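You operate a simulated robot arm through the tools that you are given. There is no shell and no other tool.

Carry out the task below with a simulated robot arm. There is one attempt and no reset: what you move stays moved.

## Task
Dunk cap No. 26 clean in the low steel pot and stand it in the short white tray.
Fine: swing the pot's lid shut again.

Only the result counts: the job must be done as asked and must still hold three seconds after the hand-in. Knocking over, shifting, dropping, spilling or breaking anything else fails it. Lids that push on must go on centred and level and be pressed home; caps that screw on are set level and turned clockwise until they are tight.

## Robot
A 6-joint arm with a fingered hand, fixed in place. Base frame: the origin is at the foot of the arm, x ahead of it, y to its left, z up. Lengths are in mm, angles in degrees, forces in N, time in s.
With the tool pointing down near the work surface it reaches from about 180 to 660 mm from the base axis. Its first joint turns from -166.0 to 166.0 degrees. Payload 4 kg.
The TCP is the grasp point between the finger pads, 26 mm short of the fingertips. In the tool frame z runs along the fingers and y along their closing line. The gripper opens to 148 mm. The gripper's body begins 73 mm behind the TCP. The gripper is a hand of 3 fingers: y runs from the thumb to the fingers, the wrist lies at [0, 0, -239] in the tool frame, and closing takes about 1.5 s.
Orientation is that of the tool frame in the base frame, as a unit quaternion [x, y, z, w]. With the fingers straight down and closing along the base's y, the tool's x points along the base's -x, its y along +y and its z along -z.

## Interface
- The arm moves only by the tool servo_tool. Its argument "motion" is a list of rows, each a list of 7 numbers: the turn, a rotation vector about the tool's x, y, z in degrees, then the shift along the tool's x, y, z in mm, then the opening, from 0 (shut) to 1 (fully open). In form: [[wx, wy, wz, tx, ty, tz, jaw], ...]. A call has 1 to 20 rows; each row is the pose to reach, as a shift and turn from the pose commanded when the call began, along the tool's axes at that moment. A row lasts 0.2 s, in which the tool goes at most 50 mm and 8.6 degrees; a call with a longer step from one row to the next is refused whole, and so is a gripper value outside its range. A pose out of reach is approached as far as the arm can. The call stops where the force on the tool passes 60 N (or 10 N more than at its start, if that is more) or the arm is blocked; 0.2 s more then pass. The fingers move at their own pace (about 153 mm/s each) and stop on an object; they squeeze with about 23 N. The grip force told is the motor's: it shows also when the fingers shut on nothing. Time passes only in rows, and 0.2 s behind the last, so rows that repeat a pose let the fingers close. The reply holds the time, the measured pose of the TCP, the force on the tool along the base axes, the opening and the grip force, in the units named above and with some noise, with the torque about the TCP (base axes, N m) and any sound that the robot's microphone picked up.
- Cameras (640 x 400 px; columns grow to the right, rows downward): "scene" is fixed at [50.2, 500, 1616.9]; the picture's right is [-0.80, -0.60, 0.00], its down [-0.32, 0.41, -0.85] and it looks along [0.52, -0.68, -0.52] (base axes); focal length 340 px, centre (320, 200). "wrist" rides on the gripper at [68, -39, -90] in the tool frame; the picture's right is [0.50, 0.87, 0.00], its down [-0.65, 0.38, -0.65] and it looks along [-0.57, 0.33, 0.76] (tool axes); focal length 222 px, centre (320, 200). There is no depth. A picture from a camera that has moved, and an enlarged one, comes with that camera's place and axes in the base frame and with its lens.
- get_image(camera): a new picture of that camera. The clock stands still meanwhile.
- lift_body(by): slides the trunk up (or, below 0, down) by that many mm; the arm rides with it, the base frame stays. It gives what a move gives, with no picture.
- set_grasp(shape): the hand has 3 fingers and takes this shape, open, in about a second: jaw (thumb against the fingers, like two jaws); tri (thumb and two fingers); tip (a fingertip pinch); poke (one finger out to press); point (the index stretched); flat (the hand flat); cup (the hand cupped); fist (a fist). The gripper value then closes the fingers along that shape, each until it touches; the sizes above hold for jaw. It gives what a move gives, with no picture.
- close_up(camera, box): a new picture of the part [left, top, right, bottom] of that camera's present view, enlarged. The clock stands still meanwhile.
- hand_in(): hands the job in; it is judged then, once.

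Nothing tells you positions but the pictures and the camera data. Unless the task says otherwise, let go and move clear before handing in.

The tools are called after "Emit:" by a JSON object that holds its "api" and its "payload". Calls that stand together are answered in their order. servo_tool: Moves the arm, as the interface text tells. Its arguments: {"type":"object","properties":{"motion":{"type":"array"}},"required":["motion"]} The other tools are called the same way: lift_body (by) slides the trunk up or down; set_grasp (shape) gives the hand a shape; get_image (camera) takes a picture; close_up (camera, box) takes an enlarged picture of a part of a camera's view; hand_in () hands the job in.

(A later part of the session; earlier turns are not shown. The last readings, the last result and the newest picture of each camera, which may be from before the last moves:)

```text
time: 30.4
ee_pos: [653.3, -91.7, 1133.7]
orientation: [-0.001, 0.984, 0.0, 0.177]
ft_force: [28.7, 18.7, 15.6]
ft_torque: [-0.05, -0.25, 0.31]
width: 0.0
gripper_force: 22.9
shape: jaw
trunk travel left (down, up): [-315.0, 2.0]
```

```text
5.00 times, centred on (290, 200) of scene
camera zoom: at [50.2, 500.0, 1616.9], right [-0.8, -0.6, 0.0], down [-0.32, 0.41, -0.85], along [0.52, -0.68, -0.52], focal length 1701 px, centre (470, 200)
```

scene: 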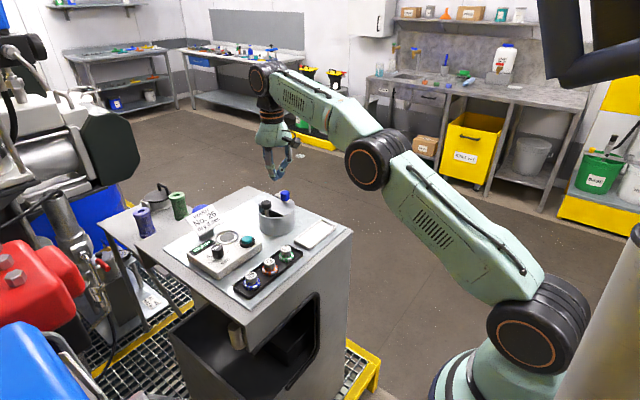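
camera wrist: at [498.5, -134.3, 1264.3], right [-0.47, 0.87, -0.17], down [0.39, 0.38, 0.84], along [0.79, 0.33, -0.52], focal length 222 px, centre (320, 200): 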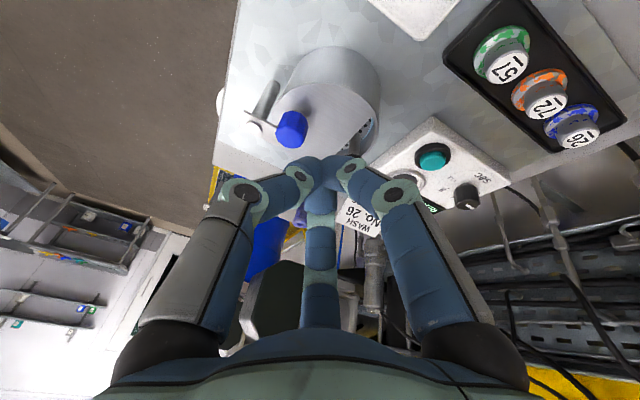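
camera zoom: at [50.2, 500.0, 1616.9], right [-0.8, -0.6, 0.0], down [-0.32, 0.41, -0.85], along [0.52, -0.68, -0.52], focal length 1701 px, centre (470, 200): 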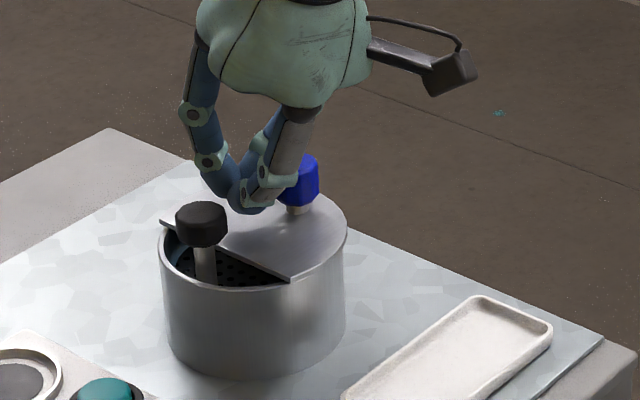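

Counter-clockwise is clearly a hard stop, since it took 34 N with no movement. I'll back off, go round to the other side of the knob and test a gentle clockwise push.

Emit:
{"api": "servo_tool", "payload": {"motion": [[0, 0, 0, -4.1, 5.5, 1.5, 0], [0, 0, 0, -8.2, 10.9, 3, 0], [0, 0, 0, -15, 10.9, -15.8, 0], [0, 0, 0, -22, 10.9, -34.6, 0], [0, 0, 0, -28.6, 10.9, -53.3, 0], [0, 0, 0, -10, 10.9, -60, 0]]}}

Emit:
{"api": "close_up", "payload": {"camera": "scene", "box": [240, 160, 340, 240]}}

```text
time: 31.8
ee_pos: [639.7, -83.0, 1192.5]
orientation: [0.001, 0.985, -0.001, 0.174]
ft_force: [0.3, -0.4, -0.2]
ft_torque: [0.02, -0.01, 0.02]
width: 0.0
gripper_force: 22.9
shape: jaw
trunk travel left (down, up): [-315.0, 2.0]
```

```text
5.00 times, centred on (290, 200) of scene
camera zoom: at [50.2, 500.0, 1616.9], right [-0.8, -0.6, 0.0], down [-0.32, 0.41, -0.85], along [0.52, -0.68, -0.52], focal length 1701 px, centre (470, 200)
```

zoom: 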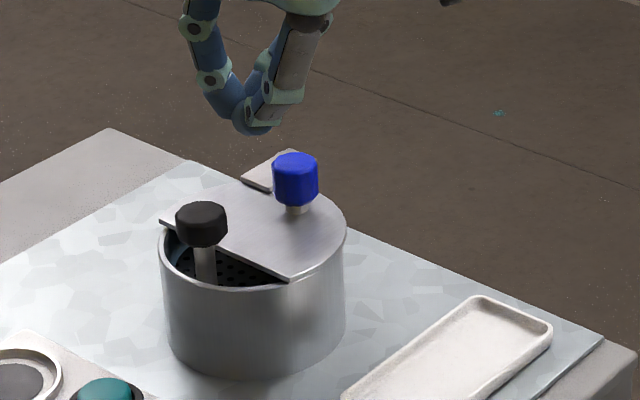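

The lid is unchanged. I'll bring the closed fingertips down on the near-right side of the knob, about 33 mm from its centre.

Emit:
{"api": "servo_tool", "payload": {"motion": [[0, 0, 0, 8.7, -19, -2.3, 0], [0, 0, 0, 17.3, -38, -4.5, 0], [0, 0, 0, 26, -57, -6.8, 0], [0, 0, 0, 31, -57, 7, 0], [0, 0, 0, 36, -57, 21, 0], [0, 0, 0, 41, -57, 35, 0], [0, 0, 0, 47, -57, 51, 0]]}}

Emit:
{"api": "close_up", "payload": {"camera": "wrist", "box": [200, 30, 440, 220]}}

Emit:
{"api": "close_up", "payload": {"camera": "scene", "box": [240, 160, 340, 240]}}

```text
time: 33.4
ee_pos: [611.7, -142.1, 1126.4]
orientation: [0.0, 0.985, -0.001, 0.175]
ft_force: [0.9, 0.4, -0.4]
ft_torque: [-0.03, -0.02, 0.03]
width: 0.1
gripper_force: 22.7
shape: jaw
trunk travel left (down, up): [-315.0, 2.0]
```

```text
2.11 times, centred on (320, 125) of wrist
camera zoom: at [517.6, -181.8, 1188.9], right [-0.47, 0.87, -0.17], down [0.39, 0.38, 0.84], along [0.79, 0.33, -0.52], focal length 468 px, centre (320, 358)
```

zoom: 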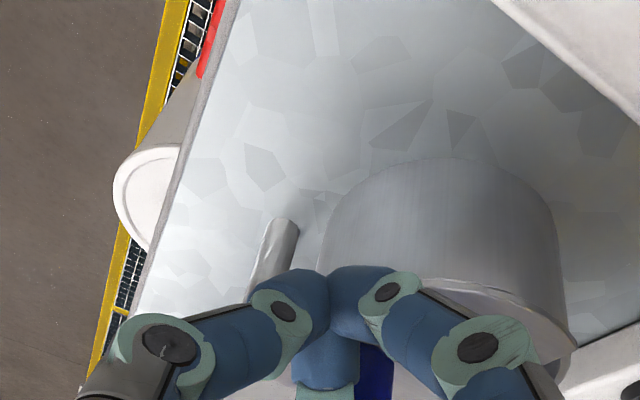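

```text
5.00 times, centred on (290, 200) of scene
camera zoom: at [50.2, 500.0, 1616.9], right [-0.8, -0.6, 0.0], down [-0.32, 0.41, -0.85], along [0.52, -0.68, -0.52], focal length 1701 px, centre (470, 200)
```

zoom: 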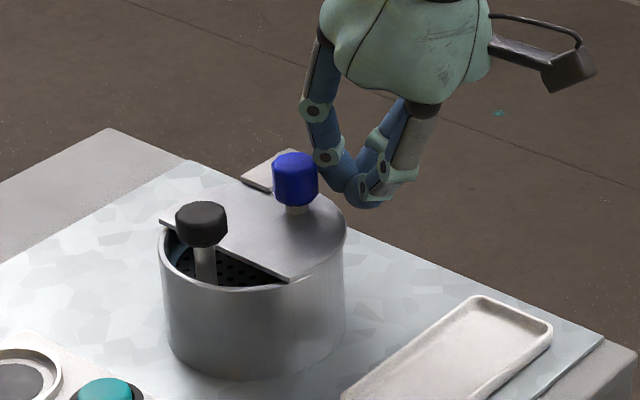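

In position to the right of the knob. Gentle clockwise push next.

Emit:
{"api": "servo_tool", "payload": {"motion": [[0, 0, 0, -2.35, 3.1, 0.9, 0], [0, 0, 0, -4.7, 6.2, 1.7, 0], [0, 0, 0, -7.05, 9.4, 2.6, 0], [0, 0, 0, -9.4, 12.5, 3.4, 0]]}}

Emit:
{"api": "close_up", "payload": {"camera": "scene", "box": [240, 160, 340, 240]}}

```text
time: 34.4
ee_pos: [622.4, -128.7, 1126.2]
orientation: [0.0, 0.985, 0.0, 0.173]
ft_force: [0.7, -0.4, 0.0]
ft_torque: [-0.01, -0.01, 0.0]
width: 0.0
gripper_force: 22.4
shape: jaw
trunk travel left (down, up): [-315.0, 2.0]
```

```text
5.00 times, centred on (290, 200) of scene
camera zoom: at [50.2, 500.0, 1616.9], right [-0.8, -0.6, 0.0], down [-0.32, 0.41, -0.85], along [0.52, -0.68, -0.52], focal length 1701 px, centre (470, 200)
```

zoom: 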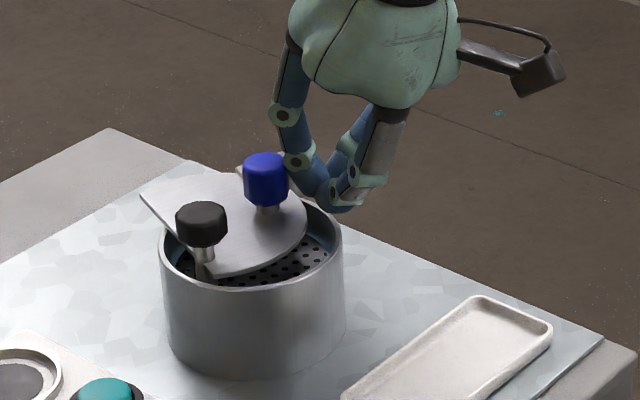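

The lid turns clockwise freely, already about 18°. It is coming close to the black handle's stem, so I'll continue in small steps and watch the force.

Emit:
{"api": "close_up", "payload": {"camera": "scene", "box": [260, 185, 320, 233]}}

Emit:
{"api": "servo_tool", "payload": {"motion": [[0, 0, 0, -3, 2.4, 1.1, 0], [0, 0, 0, -6, 4.8, 2.2, 0], [0, 0, 0, -9, 7.2, 3.3, 0]]}}

Emit:
{"api": "close_up", "payload": {"camera": "scene", "box": [240, 160, 340, 240]}}

Emit:
{"api": "get_image", "payload": {"camera": "wrist"}}

```text
8.33 times, centred on (290, 209) of scene
camera zoom: at [50.2, 500.0, 1616.9], right [-0.8, -0.6, 0.0], down [-0.32, 0.41, -0.85], along [0.52, -0.68, -0.52], focal length 2836 px, centre (570, 125)
```

zoom: 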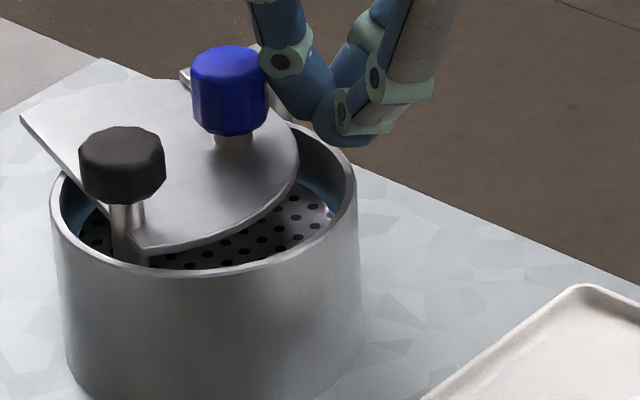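

```text
time: 35.2
ee_pos: [631.2, -121.7, 1127.4]
orientation: [0.001, 0.985, 0.0, 0.175]
ft_force: [0.7, -0.4, -0.5]
ft_torque: [0.01, -0.01, -0.01]
width: 0.0
gripper_force: 23.2
shape: jaw
trunk travel left (down, up): [-315.0, 2.0]
```

```text
5.00 times, centred on (290, 200) of scene
camera zoom: at [50.2, 500.0, 1616.9], right [-0.8, -0.6, 0.0], down [-0.32, 0.41, -0.85], along [0.52, -0.68, -0.52], focal length 1701 px, centre (470, 200)
```

zoom: 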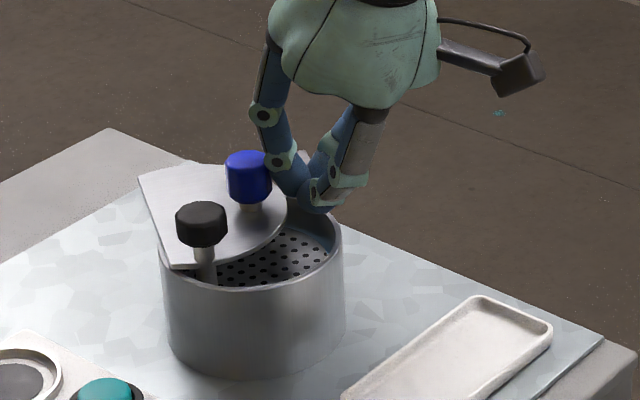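

```text
taken
camera wrist: at [536.2, -161.2, 1188.7], right [-0.47, 0.87, -0.17], down [0.39, 0.38, 0.84], along [0.79, 0.33, -0.52], focal length 222 px, centre (320, 200)
```

wrist: 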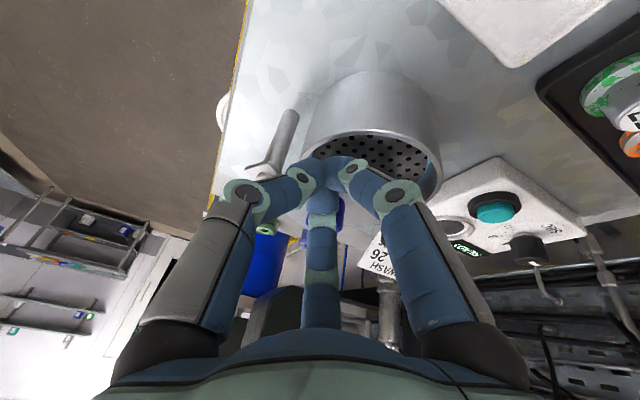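

The lid passes the handle without any resistance, so clockwise is the opening way. I'll keep pushing the knob round its arc to open the lid fully.

Emit:
{"api": "servo_tool", "payload": {"motion": [[0, 0, 0, -2.8, 11.7, 1.0, 0], [0, 0, 0, -7.5, 20.7, 2.7, 0], [0, 0, 0, -13.2, 26.7, 4.8, 0], [0, 0, 0, -18.8, 30.7, 6.8, 0], [0, 0, 0, -24.4, 33.2, 8.9, 0]]}}

Emit:
{"api": "close_up", "payload": {"camera": "scene", "box": [240, 160, 340, 240]}}

```text
time: 36.4
ee_pos: [658.1, -88.7, 1128.0]
orientation: [0.0, 0.985, 0.0, 0.174]
ft_force: [-0.5, 0.7, 0.8]
ft_torque: [-0.01, 0.01, 0.01]
width: 0.0
gripper_force: 22.8
shape: jaw
trunk travel left (down, up): [-315.0, 2.0]
```

```text
5.00 times, centred on (290, 200) of scene
camera zoom: at [50.2, 500.0, 1616.9], right [-0.8, -0.6, 0.0], down [-0.32, 0.41, -0.85], along [0.52, -0.68, -0.52], focal length 1701 px, centre (470, 200)
```

zoom: 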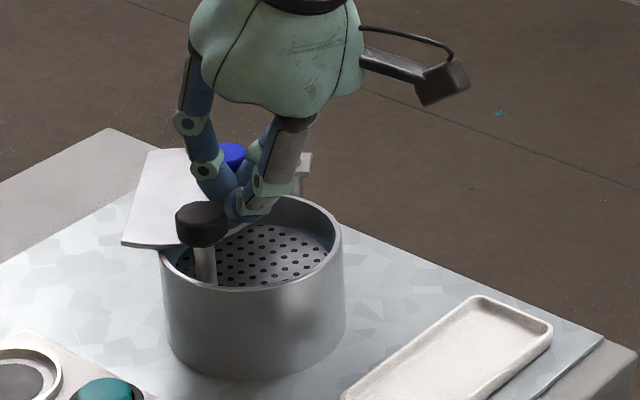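

The lid is about 60° open. A little more along the arc.

Emit:
{"api": "servo_tool", "payload": {"motion": [[0, 0, 0, -6.6, 2, 2.4, 0], [0, 0, 0, -13.2, 3, 4.8, 0], [0, 0, 0, -18.8, 3, 6.8, 0], [0, 0, 0, -24.4, 2, 8.9, 0], [0, 0, 0, -30, 0, 10.9, 0]]}}

Emit:
{"api": "close_up", "payload": {"camera": "scene", "box": [200, 150, 340, 250]}}

Emit:
{"api": "get_image", "payload": {"camera": "wrist"}}

```text
time: 37.6
ee_pos: [688.5, -88.7, 1126.8]
orientation: [0.0, 0.985, 0.0, 0.173]
ft_force: [-0.1, -0.3, 0.6]
ft_torque: [0.0, 0.0, -0.03]
width: 0.1
gripper_force: 22.9
shape: jaw
trunk travel left (down, up): [-315.0, 2.0]
```

```text
4.00 times, centred on (270, 200) of scene
camera zoom: at [50.2, 500.0, 1616.9], right [-0.8, -0.6, 0.0], down [-0.32, 0.41, -0.85], along [0.52, -0.68, -0.52], focal length 1361 px, centre (520, 200)
```

zoom: 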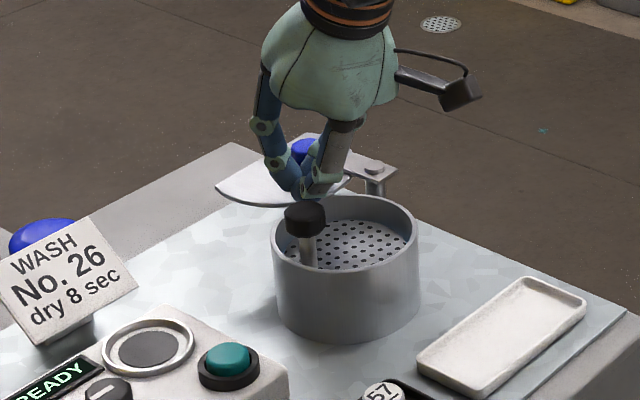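

```text
taken
camera wrist: at [594.8, -128.2, 1188.4], right [-0.47, 0.87, -0.17], down [0.39, 0.38, 0.84], along [0.79, 0.33, -0.52], focal length 222 px, centre (320, 200)
```

wrist: 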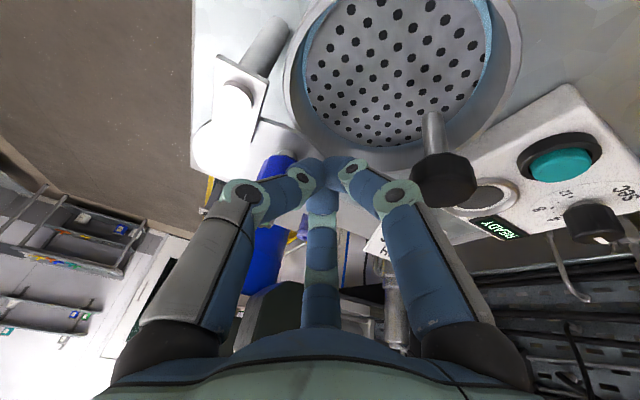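

The lid is fully open now, and the pot shows a perforated plate with the black handle standing on it. I'll lift clear and look closely into the pot.

Emit:
{"api": "servo_tool", "payload": {"motion": [[0, 0, 0, -6.8, 0, -18.8, 0], [0, 0, 0, -13.7, 0, -37.6, 0], [0, 0, 0, -10, 0, -66, 0.1], [0, 0, 0, 20, 0, -76, 0.3], [0, 0, 0, 50, 0, -86, 0.6], [0, 0, 0, 60, 0, -90, 0.8]]}}

Emit:
{"api": "close_up", "payload": {"camera": "wrist", "box": [220, 20, 460, 200]}}

Emit:
{"api": "close_up", "payload": {"camera": "scene", "box": [240, 180, 320, 240]}}

```text
time: 39.0
ee_pos: [601.2, -88.3, 1193.2]
orientation: [0.0, 0.985, 0.0, 0.175]
ft_force: [0.8, -0.6, 0.3]
ft_torque: [0.05, -0.01, -0.04]
width: 118.2
gripper_force: 0.2
shape: jaw
trunk travel left (down, up): [-315.0, 2.0]
```

```text
2.22 times, centred on (340, 110) of wrist
camera zoom: at [507.0, -127.9, 1255.0], right [-0.47, 0.87, -0.17], down [0.39, 0.38, 0.84], along [0.79, 0.33, -0.52], focal length 494 px, centre (276, 400)
```

zoom: 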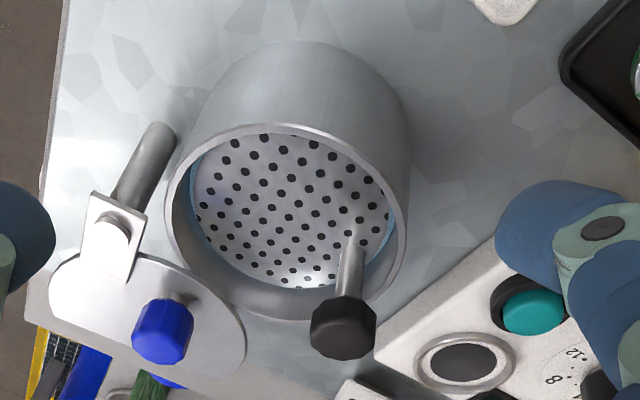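

```text
6.67 times, centred on (280, 210) of scene
camera zoom: at [50.2, 500.0, 1616.9], right [-0.8, -0.6, 0.0], down [-0.32, 0.41, -0.85], along [0.52, -0.68, -0.52], focal length 2268 px, centre (587, 133)
```

zoom: 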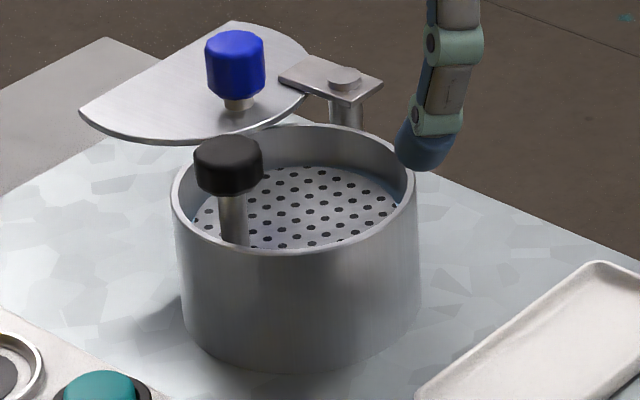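

The plate sits about 20 mm below the rim, just at the bluish liquid, so pressing the black handle should dunk whatever stands on it. Next I'll return to tool-down and move over cap 26 for a precise look.

Emit:
{"api": "servo_tool", "payload": {"motion": [[0, 2.5, 0, 13, 23.5, -12, 0.8], [0, 5, 0, 26, 47, -20, 0.8], [0, 7.5, 0, 39.5, 70.5, -28, 0.8], [0, 10, 0, 53, 94, -30, 0.8], [0, 12.5, 0, 66, 117.5, -32, 0.8], [0, 15, 0, 79, 141, -33, 0.8], [0, 17.5, 0, 92, 164.5, -34, 0.8], [0, 20, 0, 105, 188, -35, 0.8]]}}

Emit:
{"api": "get_image", "payload": {"camera": "wrist"}}

Emit:
{"api": "close_up", "payload": {"camera": "scene", "box": [220, 230, 320, 310]}}

```text
time: 40.8
ee_pos: [492.9, 101.5, 1187.4]
orientation: [0.0, 1.0, 0.0, 0.0]
ft_force: [-0.6, 0.3, -0.4]
ft_torque: [0.01, 0.0, -0.01]
width: 117.9
gripper_force: 0.0
shape: jaw
trunk travel left (down, up): [-315.0, 2.0]
```

```text
taken
camera wrist: at [425.0, 61.8, 1277.0], right [-0.5, 0.87, 0.0], down [0.66, 0.38, 0.65], along [0.57, 0.33, -0.76], focal length 222 px, centre (320, 200)
```

wrist: 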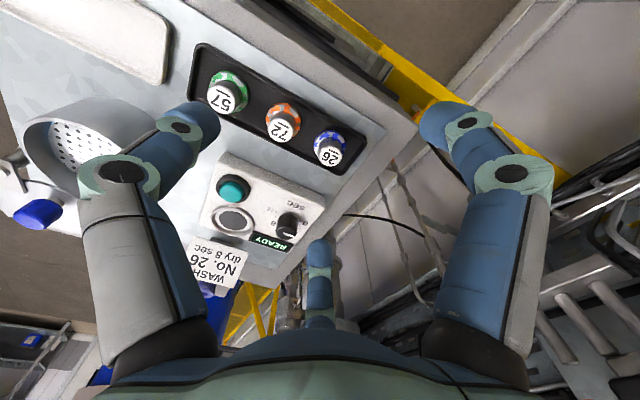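

```text
5.00 times, centred on (270, 270) of scene
camera zoom: at [50.2, 500.0, 1616.9], right [-0.8, -0.6, 0.0], down [-0.32, 0.41, -0.85], along [0.52, -0.68, -0.52], focal length 1701 px, centre (570, -150)
```

zoom: 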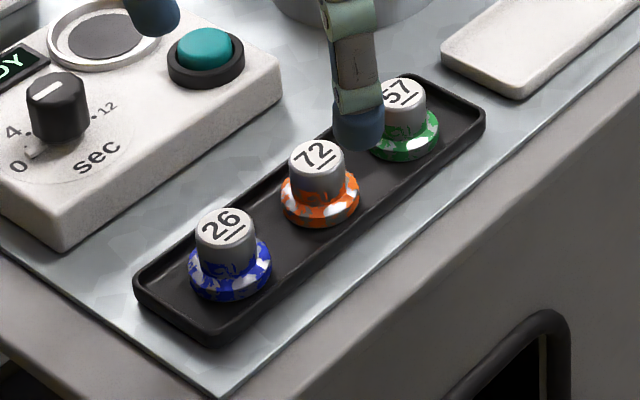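

Emit:
{"api": "close_up", "payload": {"camera": "wrist", "box": [200, 60, 360, 180]}}

Emit:
{"api": "close_up", "payload": {"camera": "wrist", "box": [190, 140, 350, 290]}}

```text
3.33 times, centred on (280, 120) of wrist
camera zoom: at [425.0, 61.8, 1277.0], right [-0.5, 0.87, 0.0], down [0.66, 0.38, 0.65], along [0.57, 0.33, -0.76], focal length 740 px, centre (453, 467)
```

zoom: 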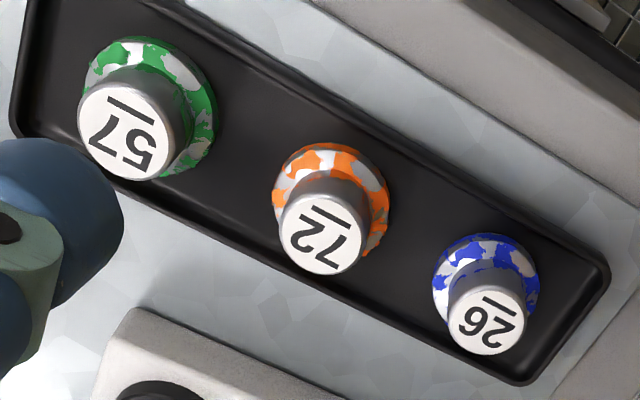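

```text
2.67 times, centred on (270, 215) of wrist
camera zoom: at [425.0, 61.8, 1277.0], right [-0.5, 0.87, 0.0], down [0.66, 0.38, 0.65], along [0.57, 0.33, -0.76], focal length 592 px, centre (453, 160)
```

zoom: 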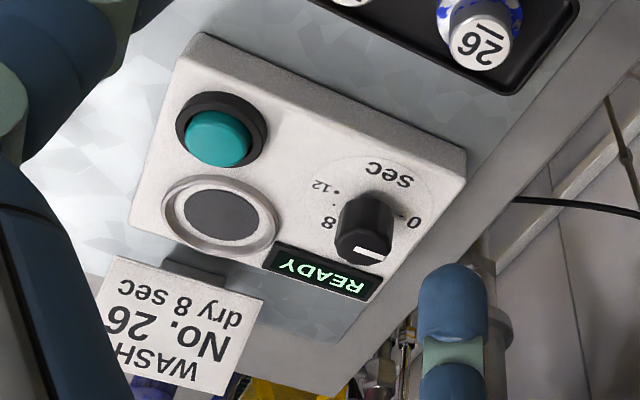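

Cap 26's top is centred at about (528, 134, 1060), and its neighbour 72 stands 60 mm away. I'll turn the hand 60° so that a gap between fingers faces cap 72, and hover above cap 26. The card also mentions drying; that isn't part of what I was asked, so I'm leaving the timer box alone.

Emit:
{"api": "servo_tool", "payload": {"motion": [[0, 0, 7.5, -5, 5, 8, 0.7], [0, 0, 15, -10, 9, 16, 0.6], [0, 0, 22.5, -14, 13, 24, 0.5], [0, 0, 30, -18, 17, 32, 0.42], [0, 0, 37.5, -22, 21, 40, 0.42], [0, 0, 45, -26, 25, 46, 0.42], [0, 0, 52.5, -31, 29, 50, 0.42], [0, 0, 60, -35.2, 32.9, 52, 0.42]]}}

Emit:
{"api": "get_image", "payload": {"camera": "wrist"}}

Emit:
{"api": "close_up", "payload": {"camera": "scene", "box": [200, 200, 320, 310]}}

```text
time: 42.6
ee_pos: [527.2, 133.5, 1136.6]
orientation: [0.5, 0.866, -0.001, 0.0]
ft_force: [0.5, -0.2, 0.5]
ft_torque: [0.0, 0.0, -0.02]
width: 62.4
gripper_force: 0.1
shape: jaw
trunk travel left (down, up): [-315.0, 2.0]
```

```text
taken
camera wrist: at [458.7, 171.8, 1226.3], right [0.5, 0.86, 0.0], down [0.65, -0.38, 0.65], along [0.57, -0.33, -0.76], focal length 222 px, centre (320, 200)
```

wrist: 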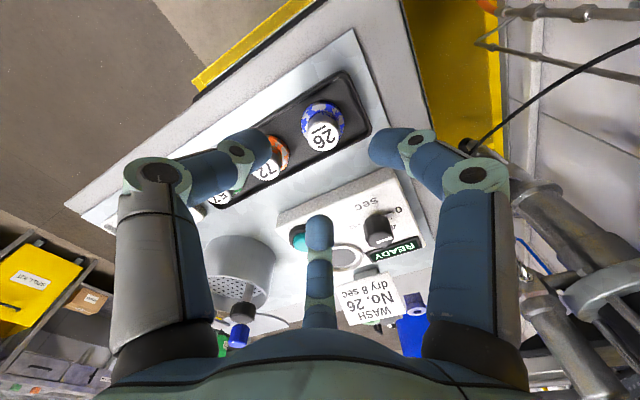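

```text
3.64 times, centred on (260, 255) of scene
camera zoom: at [50.2, 500.0, 1616.9], right [-0.8, -0.6, 0.0], down [-0.32, 0.41, -0.85], along [0.52, -0.68, -0.52], focal length 1237 px, centre (538, 0)
```

zoom: 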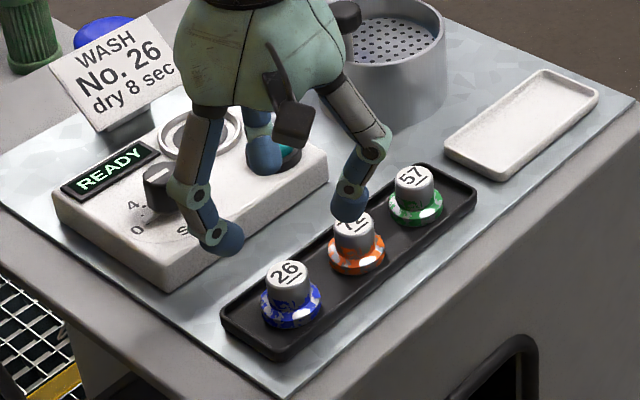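

Emit:
{"api": "close_up", "payload": {"camera": "wrist", "box": [240, 80, 400, 200]}}

```text
3.33 times, centred on (320, 140) of wrist
camera zoom: at [458.7, 171.8, 1226.3], right [0.5, 0.86, 0.0], down [0.65, -0.38, 0.65], along [0.57, -0.33, -0.76], focal length 740 px, centre (320, 400)
```

zoom: 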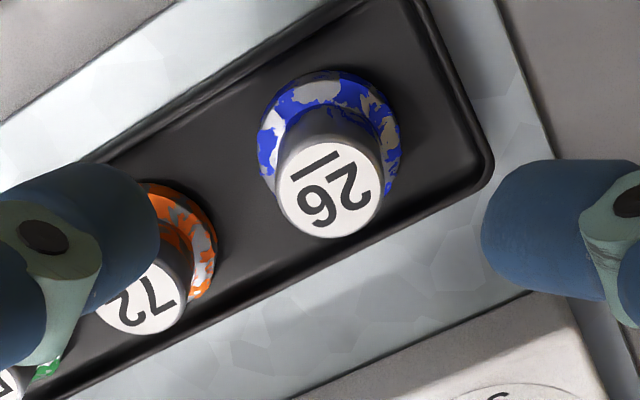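

The cap is centred under the hand to within about a millimetre. I'll descend with the fingers open, stopping with the tips beside the cap's cylinder.

Emit:
{"api": "servo_tool", "payload": {"motion": [[0, 0, 0, 0.7, 1, 14, 0.42], [0, 0, 0, 0.7, 1, 28, 0.42], [0, 0, 0, 0.7, 1, 42, 0.42], [0, 0, 0, 0.7, 1, 54, 0.42], [0, 0, 0, 0.7, 1, 62, 0.42], [0, 0, 0, 0.7, 1, 65, 0.42]]}}

Emit:
{"api": "close_up", "payload": {"camera": "wrist", "box": [220, 80, 420, 240]}}

Emit:
{"api": "close_up", "payload": {"camera": "scene", "box": [200, 220, 300, 300]}}

```text
time: 44.0
ee_pos: [526.3, 134.0, 1072.0]
orientation: [0.499, 0.867, 0.0, 0.0]
ft_force: [-0.1, 0.0, 0.2]
ft_torque: [0.02, 0.03, 0.0]
width: 62.8
gripper_force: 0.0
shape: jaw
trunk travel left (down, up): [-315.0, 2.0]
```

```text
2.50 times, centred on (320, 160) of wrist
camera zoom: at [458.7, 172.1, 1161.5], right [0.5, 0.87, 0.0], down [0.65, -0.38, 0.65], along [0.57, -0.33, -0.76], focal length 555 px, centre (320, 300)
```

zoom: 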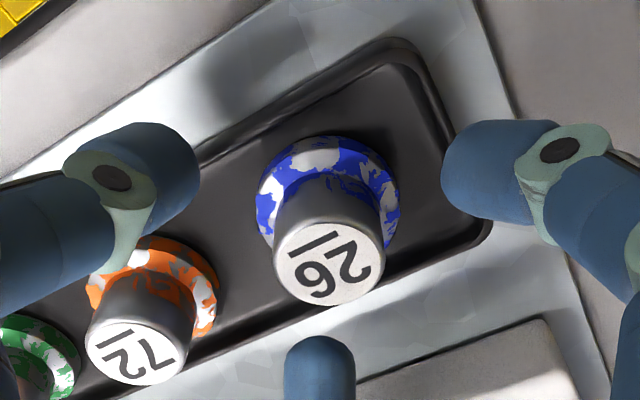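

```text
5.00 times, centred on (250, 260) of scene
camera zoom: at [50.2, 500.0, 1616.9], right [-0.8, -0.6, 0.0], down [-0.32, 0.41, -0.85], along [0.52, -0.68, -0.52], focal length 1701 px, centre (670, -100)
```

zoom: 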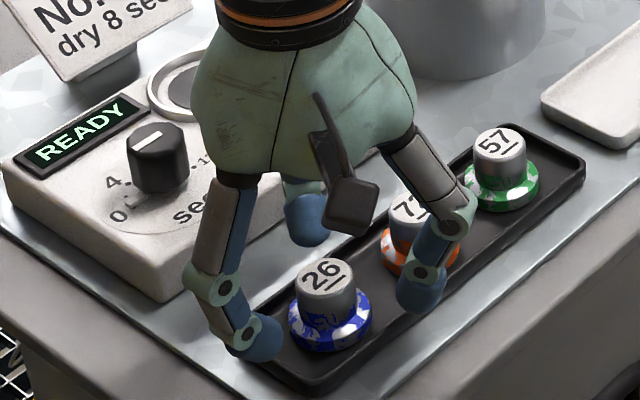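

The three fingers stand clear around cap 26. Closing on it.

Emit:
{"api": "servo_tool", "payload": {"motion": [[0, 0, 0, 0, 0, 0, 0.3], [0, 0, 0, 0, 0, 0, 0.22], [0, 0, 0, 0, 0, 0, 0.15], [0, 0, 0, 0, 0, 0, 0.08], [0, 0, 0, 0, 0, 0, 0.0], [0, 0, 0, 0, 0, 0, 0.0], [0, 0, 0, 0, 0, 0, 0.0]]}}

Emit:
{"api": "close_up", "payload": {"camera": "wrist", "box": [220, 80, 420, 240]}}

Emit:
{"api": "close_up", "payload": {"camera": "scene", "box": [200, 220, 300, 300]}}

```text
time: 45.6
ee_pos: [526.5, 132.8, 1072.1]
orientation: [0.5, 0.866, 0.0, 0.0]
ft_force: [0.2, -0.1, 1.0]
ft_torque: [0.02, -0.01, -0.02]
width: 20.4
gripper_force: 22.8
shape: jaw
trunk travel left (down, up): [-315.0, 2.0]
```

```text
2.50 times, centred on (320, 160) of wrist
camera zoom: at [458.7, 172.1, 1161.6], right [0.5, 0.87, 0.0], down [0.65, -0.38, 0.65], along [0.57, -0.33, -0.76], focal length 555 px, centre (320, 300)
```

zoom: 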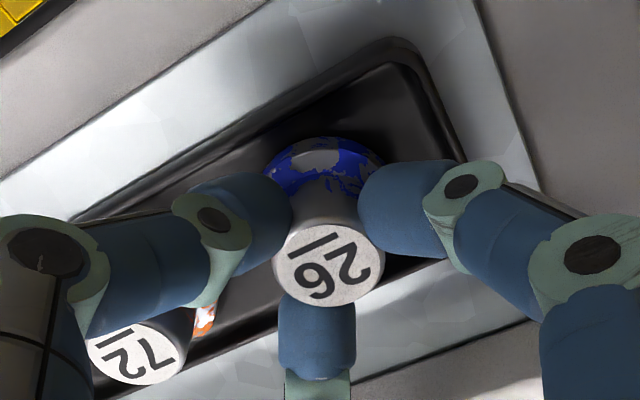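

```text
5.00 times, centred on (250, 260) of scene
camera zoom: at [50.2, 500.0, 1616.9], right [-0.8, -0.6, 0.0], down [-0.32, 0.41, -0.85], along [0.52, -0.68, -0.52], focal length 1701 px, centre (670, -100)
```

zoom: 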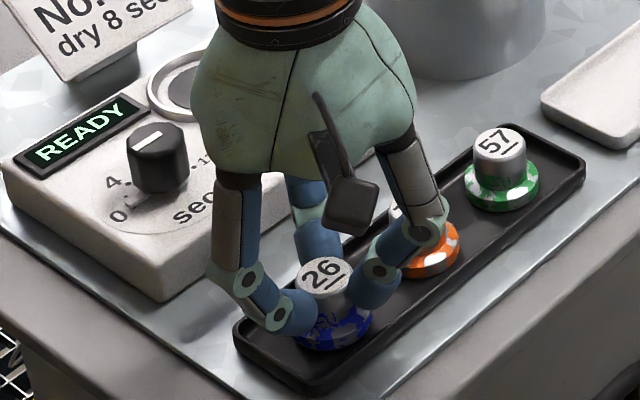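

The grip is firm on the cap at 20.4 mm. Lifting straight up.

Emit:
{"api": "servo_tool", "payload": {"motion": [[0, 0, 0, 0, 0, -5, 0], [0, 0, 0, 0, 0, -15, 0], [0, 0, 0, 0, 0, -30, 0], [0, 0, 0, 0, 0, -50, 0], [0, 0, 0, 0, 0, -70, 0], [0, 0, 0, 0, 0, -80, 0]]}}

Emit:
{"api": "close_up", "payload": {"camera": "wrist", "box": [220, 80, 420, 240]}}

Emit:
{"api": "close_up", "payload": {"camera": "scene", "box": [200, 180, 320, 300]}}

```text
time: 47.0
ee_pos: [524.0, 135.4, 1152.1]
orientation: [0.5, 0.866, 0.0, 0.0]
ft_force: [0.0, 0.1, -1.5]
ft_torque: [-0.04, 0.01, 0.0]
width: 20.1
gripper_force: 22.9
shape: jaw
trunk travel left (down, up): [-315.0, 2.0]
```

```text
2.50 times, centred on (320, 160) of wrist
camera zoom: at [456.4, 173.5, 1241.3], right [0.5, 0.87, 0.0], down [0.65, -0.38, 0.65], along [0.57, -0.33, -0.76], focal length 555 px, centre (320, 300)
```

zoom: 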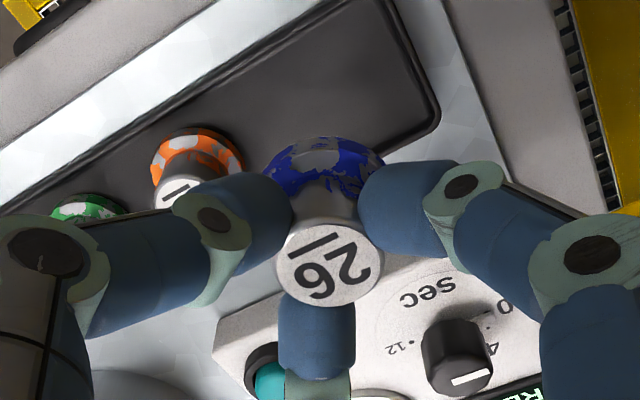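

```text
3.33 times, centred on (260, 240) of scene
camera zoom: at [50.2, 500.0, 1616.9], right [-0.8, -0.6, 0.0], down [-0.32, 0.41, -0.85], along [0.52, -0.68, -0.52], focal length 1134 px, centre (520, 67)
```

zoom: 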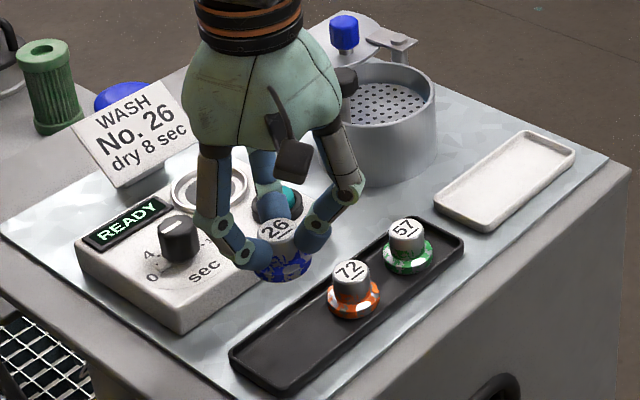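

Cap 26 is held straight and the other caps are undisturbed. I'll raise it, carry it over the pot and turn the hand back 60° so that a finger gap faces the black handle.

Emit:
{"api": "servo_tool", "payload": {"motion": [[0, 0, 0, 0, 0, -20, 0], [0, 0, 0, 0, 0, -38, 0], [0, 0, -4, -17, -0.8, -38, 0], [0, 0, -8, -34, -1.5, -38, 0], [0, 0, -12, -51, -2.3, -38, 0], [0, 0, -16, -68, -3.1, -38, 0], [0, 0, -20, -85, -3.8, -38, 0], [0, 0, -24, -102, -4.6, -38, 0], [0, 0, -28, -119, -5.4, -38, 0], [0, 0, -32, -136, -6.1, -38, 0], [0, 0, -36, -153, -6.9, -38, 0], [0, 0, -40, -170, -7.7, -38, 0], [0, 0, -44, -187, -8.4, -38, 0], [0, 0, -48, -204, -9.2, -38, 0], [0, 0, -52, -221, -10, -38, 0], [0, 0, -56, -238, -10.7, -38, 0], [0, 0, -60, -250, -11.2, -38, 0], [0, 0, -60, -256, -11.5, -38, 0]]}}

Emit:
{"api": "get_image", "payload": {"camera": "wrist"}}

Emit:
{"api": "close_up", "payload": {"camera": "scene", "box": [220, 120, 340, 250]}}

```text
time: 50.8
ee_pos: [645.9, -94.2, 1189.3]
orientation: [0.0, 1.0, 0.0, 0.001]
ft_force: [-0.5, -0.6, -0.8]
ft_torque: [-0.02, -0.01, 0.03]
width: 20.4
gripper_force: 22.9
shape: jaw
trunk travel left (down, up): [-315.0, 2.0]
```

```text
taken
camera wrist: at [578.4, -133.3, 1279.6], right [-0.5, 0.87, 0.0], down [0.65, 0.38, 0.65], along [0.57, 0.33, -0.76], focal length 222 px, centre (320, 200)
```

wrist: 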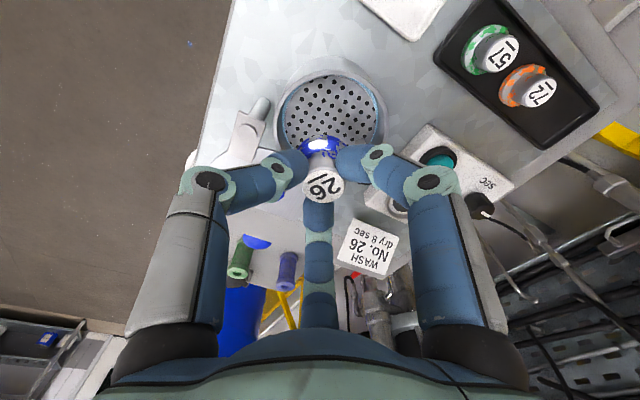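

```text
3.08 times, centred on (280, 185) of scene
camera zoom: at [50.2, 500.0, 1616.9], right [-0.8, -0.6, 0.0], down [-0.32, 0.41, -0.85], along [0.52, -0.68, -0.52], focal length 1047 px, centre (443, 246)
```

zoom: 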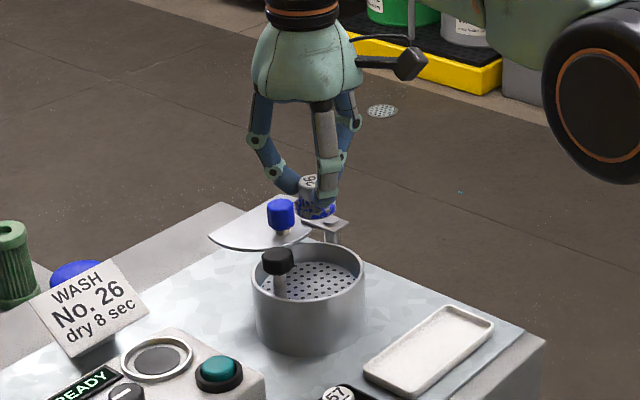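

I'm above the pot at (646, -94) and put the plate at about z = 1064, with the cap's underside roughly 42 mm below the TCP. I'll shift slightly toward the pot's centre and lower until just above the plate.

Emit:
{"api": "servo_tool", "payload": {"motion": [[0, 0, 0, 0, 3, 12, 0], [0, 0, 0, 0, 6, 24, 0], [0, 0, 0, 0, 6, 36, 0], [0, 0, 0, 0, 6, 48, 0], [0, 0, 0, 0, 6, 60, 0], [0, 0, 0, 0, 6, 70, 0], [0, 0, 0, 0, 6, 76, 0]]}}

Emit:
{"api": "close_up", "payload": {"camera": "wrist", "box": [220, 80, 420, 240]}}

Emit:
{"api": "close_up", "payload": {"camera": "scene", "box": [240, 170, 330, 240]}}

```text
time: 52.4
ee_pos: [646.5, -88.7, 1114.4]
orientation: [-0.001, 1.0, -0.001, 0.001]
ft_force: [-0.1, 0.2, -1.0]
ft_torque: [0.05, -0.02, 0.0]
width: 19.9
gripper_force: 23.2
shape: jaw
trunk travel left (down, up): [-315.0, 2.0]
```

```text
2.50 times, centred on (320, 160) of wrist
camera zoom: at [578.0, -128.1, 1204.0], right [-0.5, 0.87, 0.0], down [0.65, 0.38, 0.65], along [0.57, 0.33, -0.76], focal length 555 px, centre (320, 300)
```

zoom: 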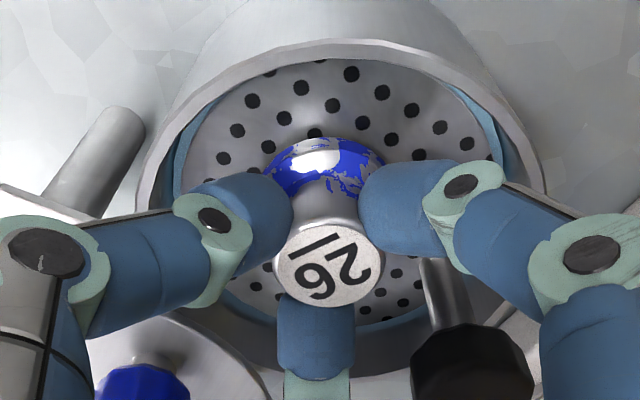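

```text
5.71 times, centred on (285, 205) of scene
camera zoom: at [50.2, 500.0, 1616.9], right [-0.8, -0.6, 0.0], down [-0.32, 0.41, -0.85], along [0.52, -0.68, -0.52], focal length 1944 px, centre (520, 171)
```

zoom: 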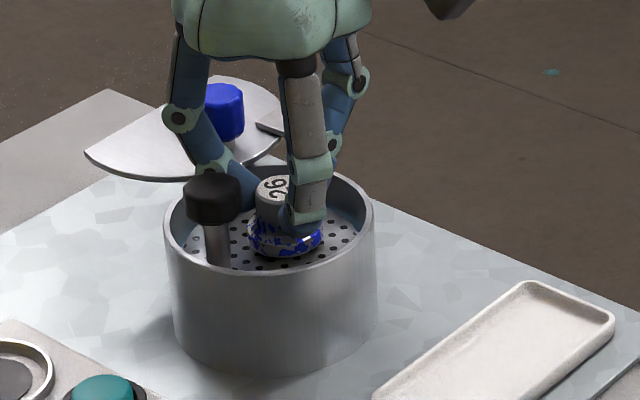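

The cap is just above the perforated plate. I'll lower slowly to touch.

Emit:
{"api": "servo_tool", "payload": {"motion": [[0, 0, 0, 0, 0, 2, 0], [0, 0, 0, 0, 0, 4, 0], [0, 0, 0, 0, 0, 6, 0], [0, 0, 0, 0, 0, 7, 0]]}}

Emit:
{"api": "close_up", "payload": {"camera": "scene", "box": [240, 170, 330, 240]}}

```text
time: 53.4
ee_pos: [644.8, -88.6, 1106.7]
orientation: [-0.001, 1.0, 0.001, 0.001]
ft_force: [0.5, 0.2, 0.7]
ft_torque: [0.03, 0.02, 0.0]
width: 20.2
gripper_force: 22.5
shape: jaw
trunk travel left (down, up): [-315.0, 2.0]
```

```text
5.71 times, centred on (285, 205) of scene
camera zoom: at [50.2, 500.0, 1616.9], right [-0.8, -0.6, 0.0], down [-0.32, 0.41, -0.85], along [0.52, -0.68, -0.52], focal length 1944 px, centre (520, 171)
```

zoom: 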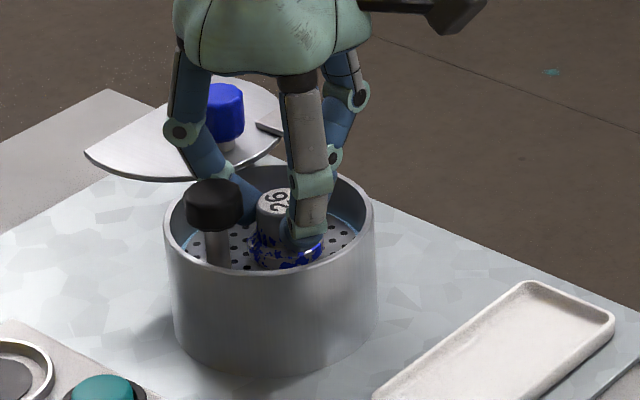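

The plate has begun to sink slightly under the cap, so it is resting on it. I'll ease up 3 mm and open the fingers gently.

Emit:
{"api": "servo_tool", "payload": {"motion": [[0, 0, 0, 0, 0, -1.5, 0], [0, 0, 0, 0, 0, -3, 0], [0, 0, 0, 0, 0, -3, 0.1], [0, 0, 0, 0, 0, -3, 0.16], [0, 0, 0, 0, 0, -3, 0.2], [0, 0, 0, 0, 0, -3, 0.24], [0, 0, 0, 0, 0, -3, 0.24]]}}

Emit:
{"api": "close_up", "payload": {"camera": "scene", "box": [240, 170, 330, 240]}}

Emit:
{"api": "close_up", "payload": {"camera": "wrist", "box": [220, 80, 420, 240]}}

```text
time: 55.0
ee_pos: [645.6, -86.8, 1109.0]
orientation: [0.0, 1.0, 0.0, 0.0]
ft_force: [-0.1, 0.3, -0.1]
ft_torque: [0.02, 0.03, -0.02]
width: 35.1
gripper_force: 0.1
shape: jaw
trunk travel left (down, up): [-315.0, 2.0]
```

```text
5.71 times, centred on (285, 205) of scene
camera zoom: at [50.2, 500.0, 1616.9], right [-0.8, -0.6, 0.0], down [-0.32, 0.41, -0.85], along [0.52, -0.68, -0.52], focal length 1944 px, centre (520, 171)
```

zoom: 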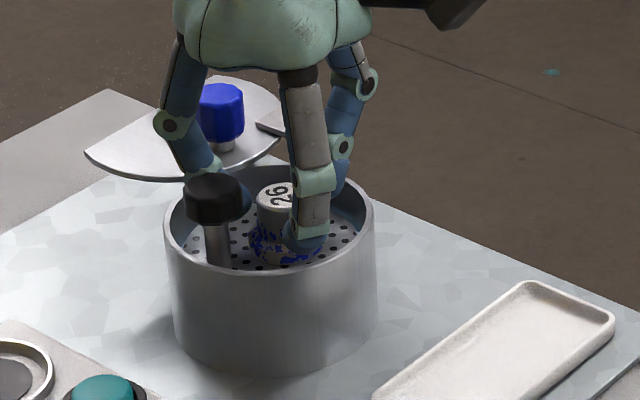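

```text
2.50 times, centred on (320, 160) of wrist
camera zoom: at [577.1, -127.4, 1199.2], right [-0.5, 0.87, 0.0], down [0.65, 0.38, 0.65], along [0.57, 0.33, -0.76], focal length 555 px, centre (320, 300)
```

zoom: 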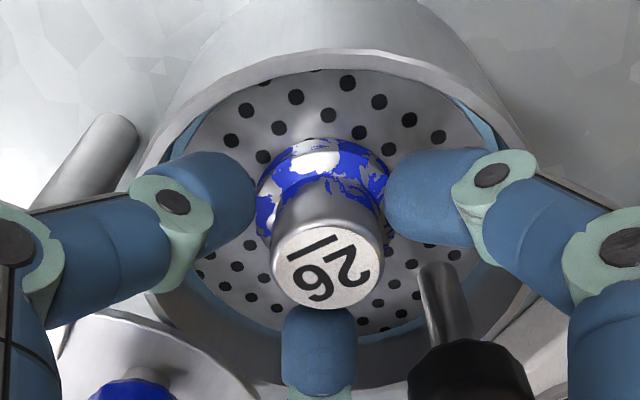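

The cap stands freely on the plate. I'll rise straight up, clear of it.

Emit:
{"api": "servo_tool", "payload": {"motion": [[0, 0, 0, 0, 0, -8, 0.26], [0, 0, 0, 0, 0, -18, 0.26], [0, 0, 0, 0, 0, -32, 0.26], [0, 0, 0, 0, 0, -48, 0.2], [0, 0, 0, 0, 0, -65, 0.1], [0, 0, 0, 0, 0, -85, 0.0], [0, 0, 0, 0, 0, -85, 0.0]]}}

Emit:
{"api": "close_up", "payload": {"camera": "scene", "box": [240, 170, 330, 240]}}

Emit:
{"api": "get_image", "payload": {"camera": "wrist"}}

```text
time: 56.6
ee_pos: [644.6, -87.9, 1193.5]
orientation: [0.0, 1.0, 0.0, 0.001]
ft_force: [-0.6, -0.3, -0.2]
ft_torque: [-0.01, 0.04, 0.01]
width: 0.1
gripper_force: 22.9
shape: jaw
trunk travel left (down, up): [-315.0, 2.0]
```

```text
5.71 times, centred on (285, 205) of scene
camera zoom: at [50.2, 500.0, 1616.9], right [-0.8, -0.6, 0.0], down [-0.32, 0.41, -0.85], along [0.52, -0.68, -0.52], focal length 1944 px, centre (520, 171)
```

zoom: 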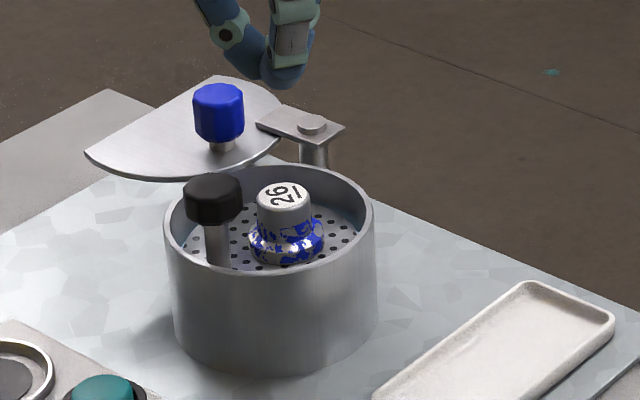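

```text
taken
camera wrist: at [576.6, -127.7, 1284.2], right [-0.5, 0.87, 0.0], down [0.65, 0.38, 0.65], along [0.57, 0.33, -0.76], focal length 222 px, centre (320, 200)
```

wrist: 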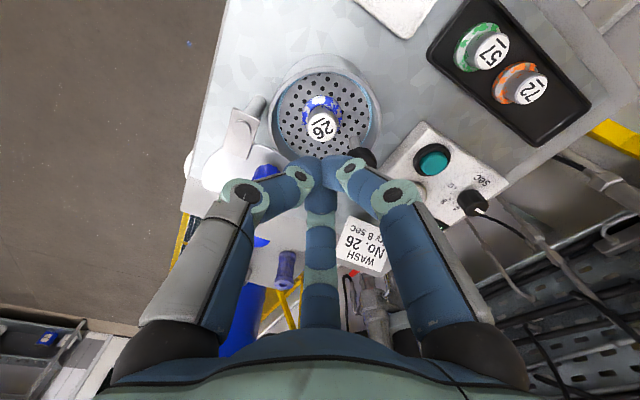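

Cap 26 stands upright on the plate. Next I'll bring the closed fingertips over the black handle's knob, a few millimetres inward of its centre, and lower to just above it.

Emit:
{"api": "servo_tool", "payload": {"motion": [[0, 0, 0, -1, 13, 0, 0], [0, 0, 0, -2, 26, 0, 0], [0, 0, 0, -2.5, 39, 0, 0], [0, 0, 0, -2.5, 39, 15, 0], [0, 0, 0, -2.5, 39, 30, 0], [0, 0, 0, -2.5, 39, 42, 0]]}}

Emit:
{"api": "close_up", "payload": {"camera": "scene", "box": [240, 170, 330, 240]}}

Emit:
{"api": "close_up", "payload": {"camera": "wrist", "box": [220, 60, 420, 220]}}

```text
time: 58.0
ee_pos: [648.8, -47.6, 1152.3]
orientation: [0.0, 1.0, 0.0, 0.0]
ft_force: [0.1, -0.6, 0.5]
ft_torque: [0.03, 0.01, 0.03]
width: 0.1
gripper_force: 23.4
shape: jaw
trunk travel left (down, up): [-315.0, 2.0]
```

```text
5.71 times, centred on (285, 205) of scene
camera zoom: at [50.2, 500.0, 1616.9], right [-0.8, -0.6, 0.0], down [-0.32, 0.41, -0.85], along [0.52, -0.68, -0.52], focal length 1944 px, centre (520, 171)
```

zoom: 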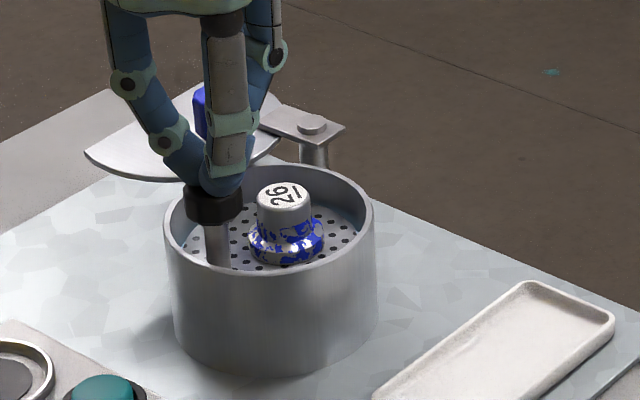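

```text
2.50 times, centred on (320, 140) of wrist
camera zoom: at [581.2, -86.9, 1242.5], right [-0.5, 0.87, 0.0], down [0.65, 0.38, 0.65], along [0.57, 0.33, -0.76], focal length 555 px, centre (320, 350)
```

zoom: 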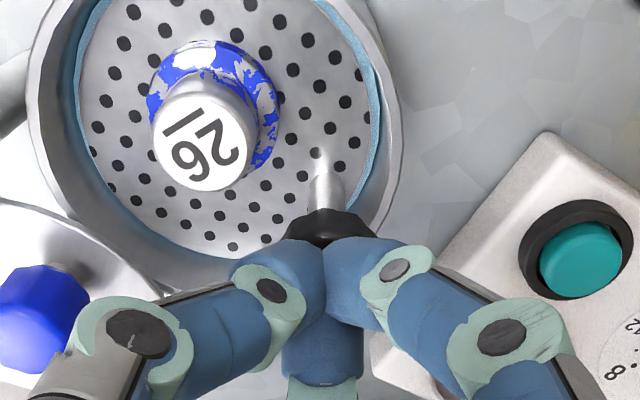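

The tips hover just over the black knob. Pressing down gently now, 20 mm first.

Emit:
{"api": "servo_tool", "payload": {"motion": [[0, 0, 0, 0, -1.5, 4, 0], [0, 0, 0, 0, -1.5, 8, 0], [0, 0, 0, 0, -1.5, 12, 0], [0, 0, 0, 0, -1.5, 16, 0], [0, 0, 0, 0, -1.5, 20, 0], [0, 0, 0, 0, -1.5, 24, 0]]}}

Emit:
{"api": "close_up", "payload": {"camera": "scene", "box": [240, 170, 330, 240]}}

Emit:
{"api": "close_up", "payload": {"camera": "wrist", "box": [220, 60, 420, 220]}}

```text
time: 59.4
ee_pos: [647.6, -48.5, 1128.4]
orientation: [0.0, 1.0, 0.0, 0.001]
ft_force: [1.4, -0.2, 2.9]
ft_torque: [0.02, -0.05, 0.02]
width: 0.2
gripper_force: 22.9
shape: jaw
trunk travel left (down, up): [-315.0, 2.0]
```

```text
5.71 times, centred on (285, 205) of scene
camera zoom: at [50.2, 500.0, 1616.9], right [-0.8, -0.6, 0.0], down [-0.32, 0.41, -0.85], along [0.52, -0.68, -0.52], focal length 1944 px, centre (520, 171)
```

zoom: 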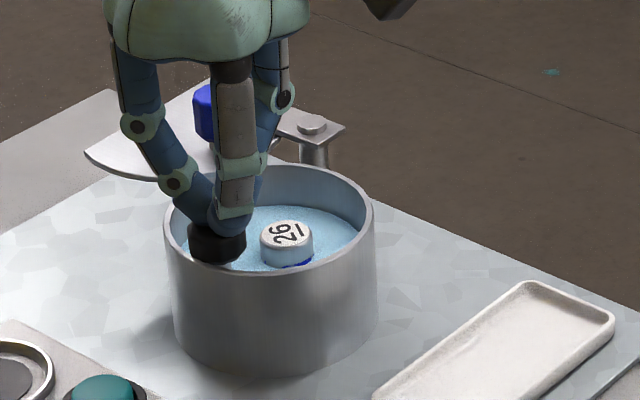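

```text
2.50 times, centred on (320, 140) of wrist
camera zoom: at [580.3, -88.9, 1218.8], right [-0.5, 0.87, 0.0], down [0.65, 0.38, 0.65], along [0.57, 0.33, -0.76], focal length 555 px, centre (320, 350)
```

zoom: 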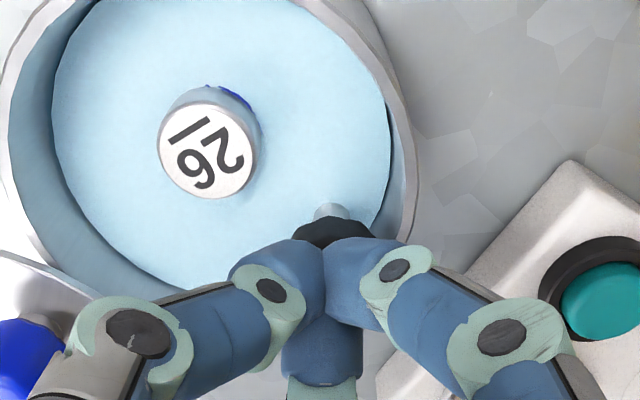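

It works: the plate sinks under the blue liquid with only about 3 N. I'll press farther to submerge the whole cap.

Emit:
{"api": "servo_tool", "payload": {"motion": [[0, 0, 0, 0, 0, 3, 0], [0, 0, 0, 0, 0, 6, 0], [0, 0, 0, 0, 0, 9, 0], [0, 0, 0, 0, 0, 12, 0], [0, 0, 0, 0, 0, 14, 0], [0, 0, 0, 0, 0, 14, 0], [0, 0, 0, 0, 0, 14, 0]]}}

Emit:
{"api": "close_up", "payload": {"camera": "scene", "box": [240, 170, 330, 240]}}

Emit:
{"api": "close_up", "payload": {"camera": "wrist", "box": [220, 60, 420, 220]}}

```text
time: 61.0
ee_pos: [646.4, -49.8, 1116.1]
orientation: [0.0, 1.0, 0.0, 0.001]
ft_force: [5.8, -0.2, 15.9]
ft_torque: [0.02, -0.14, -0.01]
width: 0.0
gripper_force: 22.8
shape: jaw
trunk travel left (down, up): [-315.0, 2.0]
```

```text
5.71 times, centred on (285, 205) of scene
camera zoom: at [50.2, 500.0, 1616.9], right [-0.8, -0.6, 0.0], down [-0.32, 0.41, -0.85], along [0.52, -0.68, -0.52], focal length 1944 px, centre (520, 171)
```

zoom: 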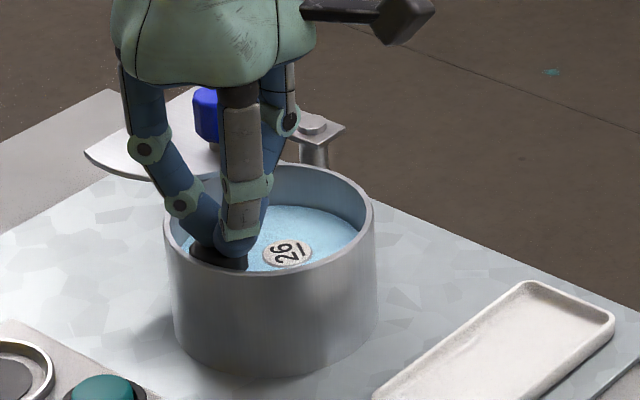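

```text
2.50 times, centred on (320, 140) of wrist
camera zoom: at [578.0, -89.7, 1206.6], right [-0.5, 0.87, 0.0], down [0.65, 0.38, 0.66], along [0.57, 0.33, -0.75], focal length 555 px, centre (320, 350)
```

zoom: 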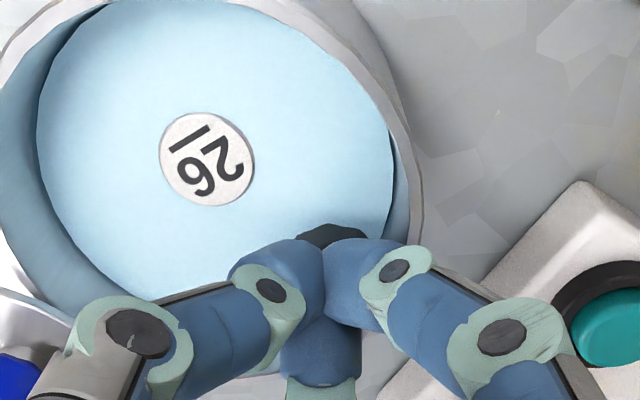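

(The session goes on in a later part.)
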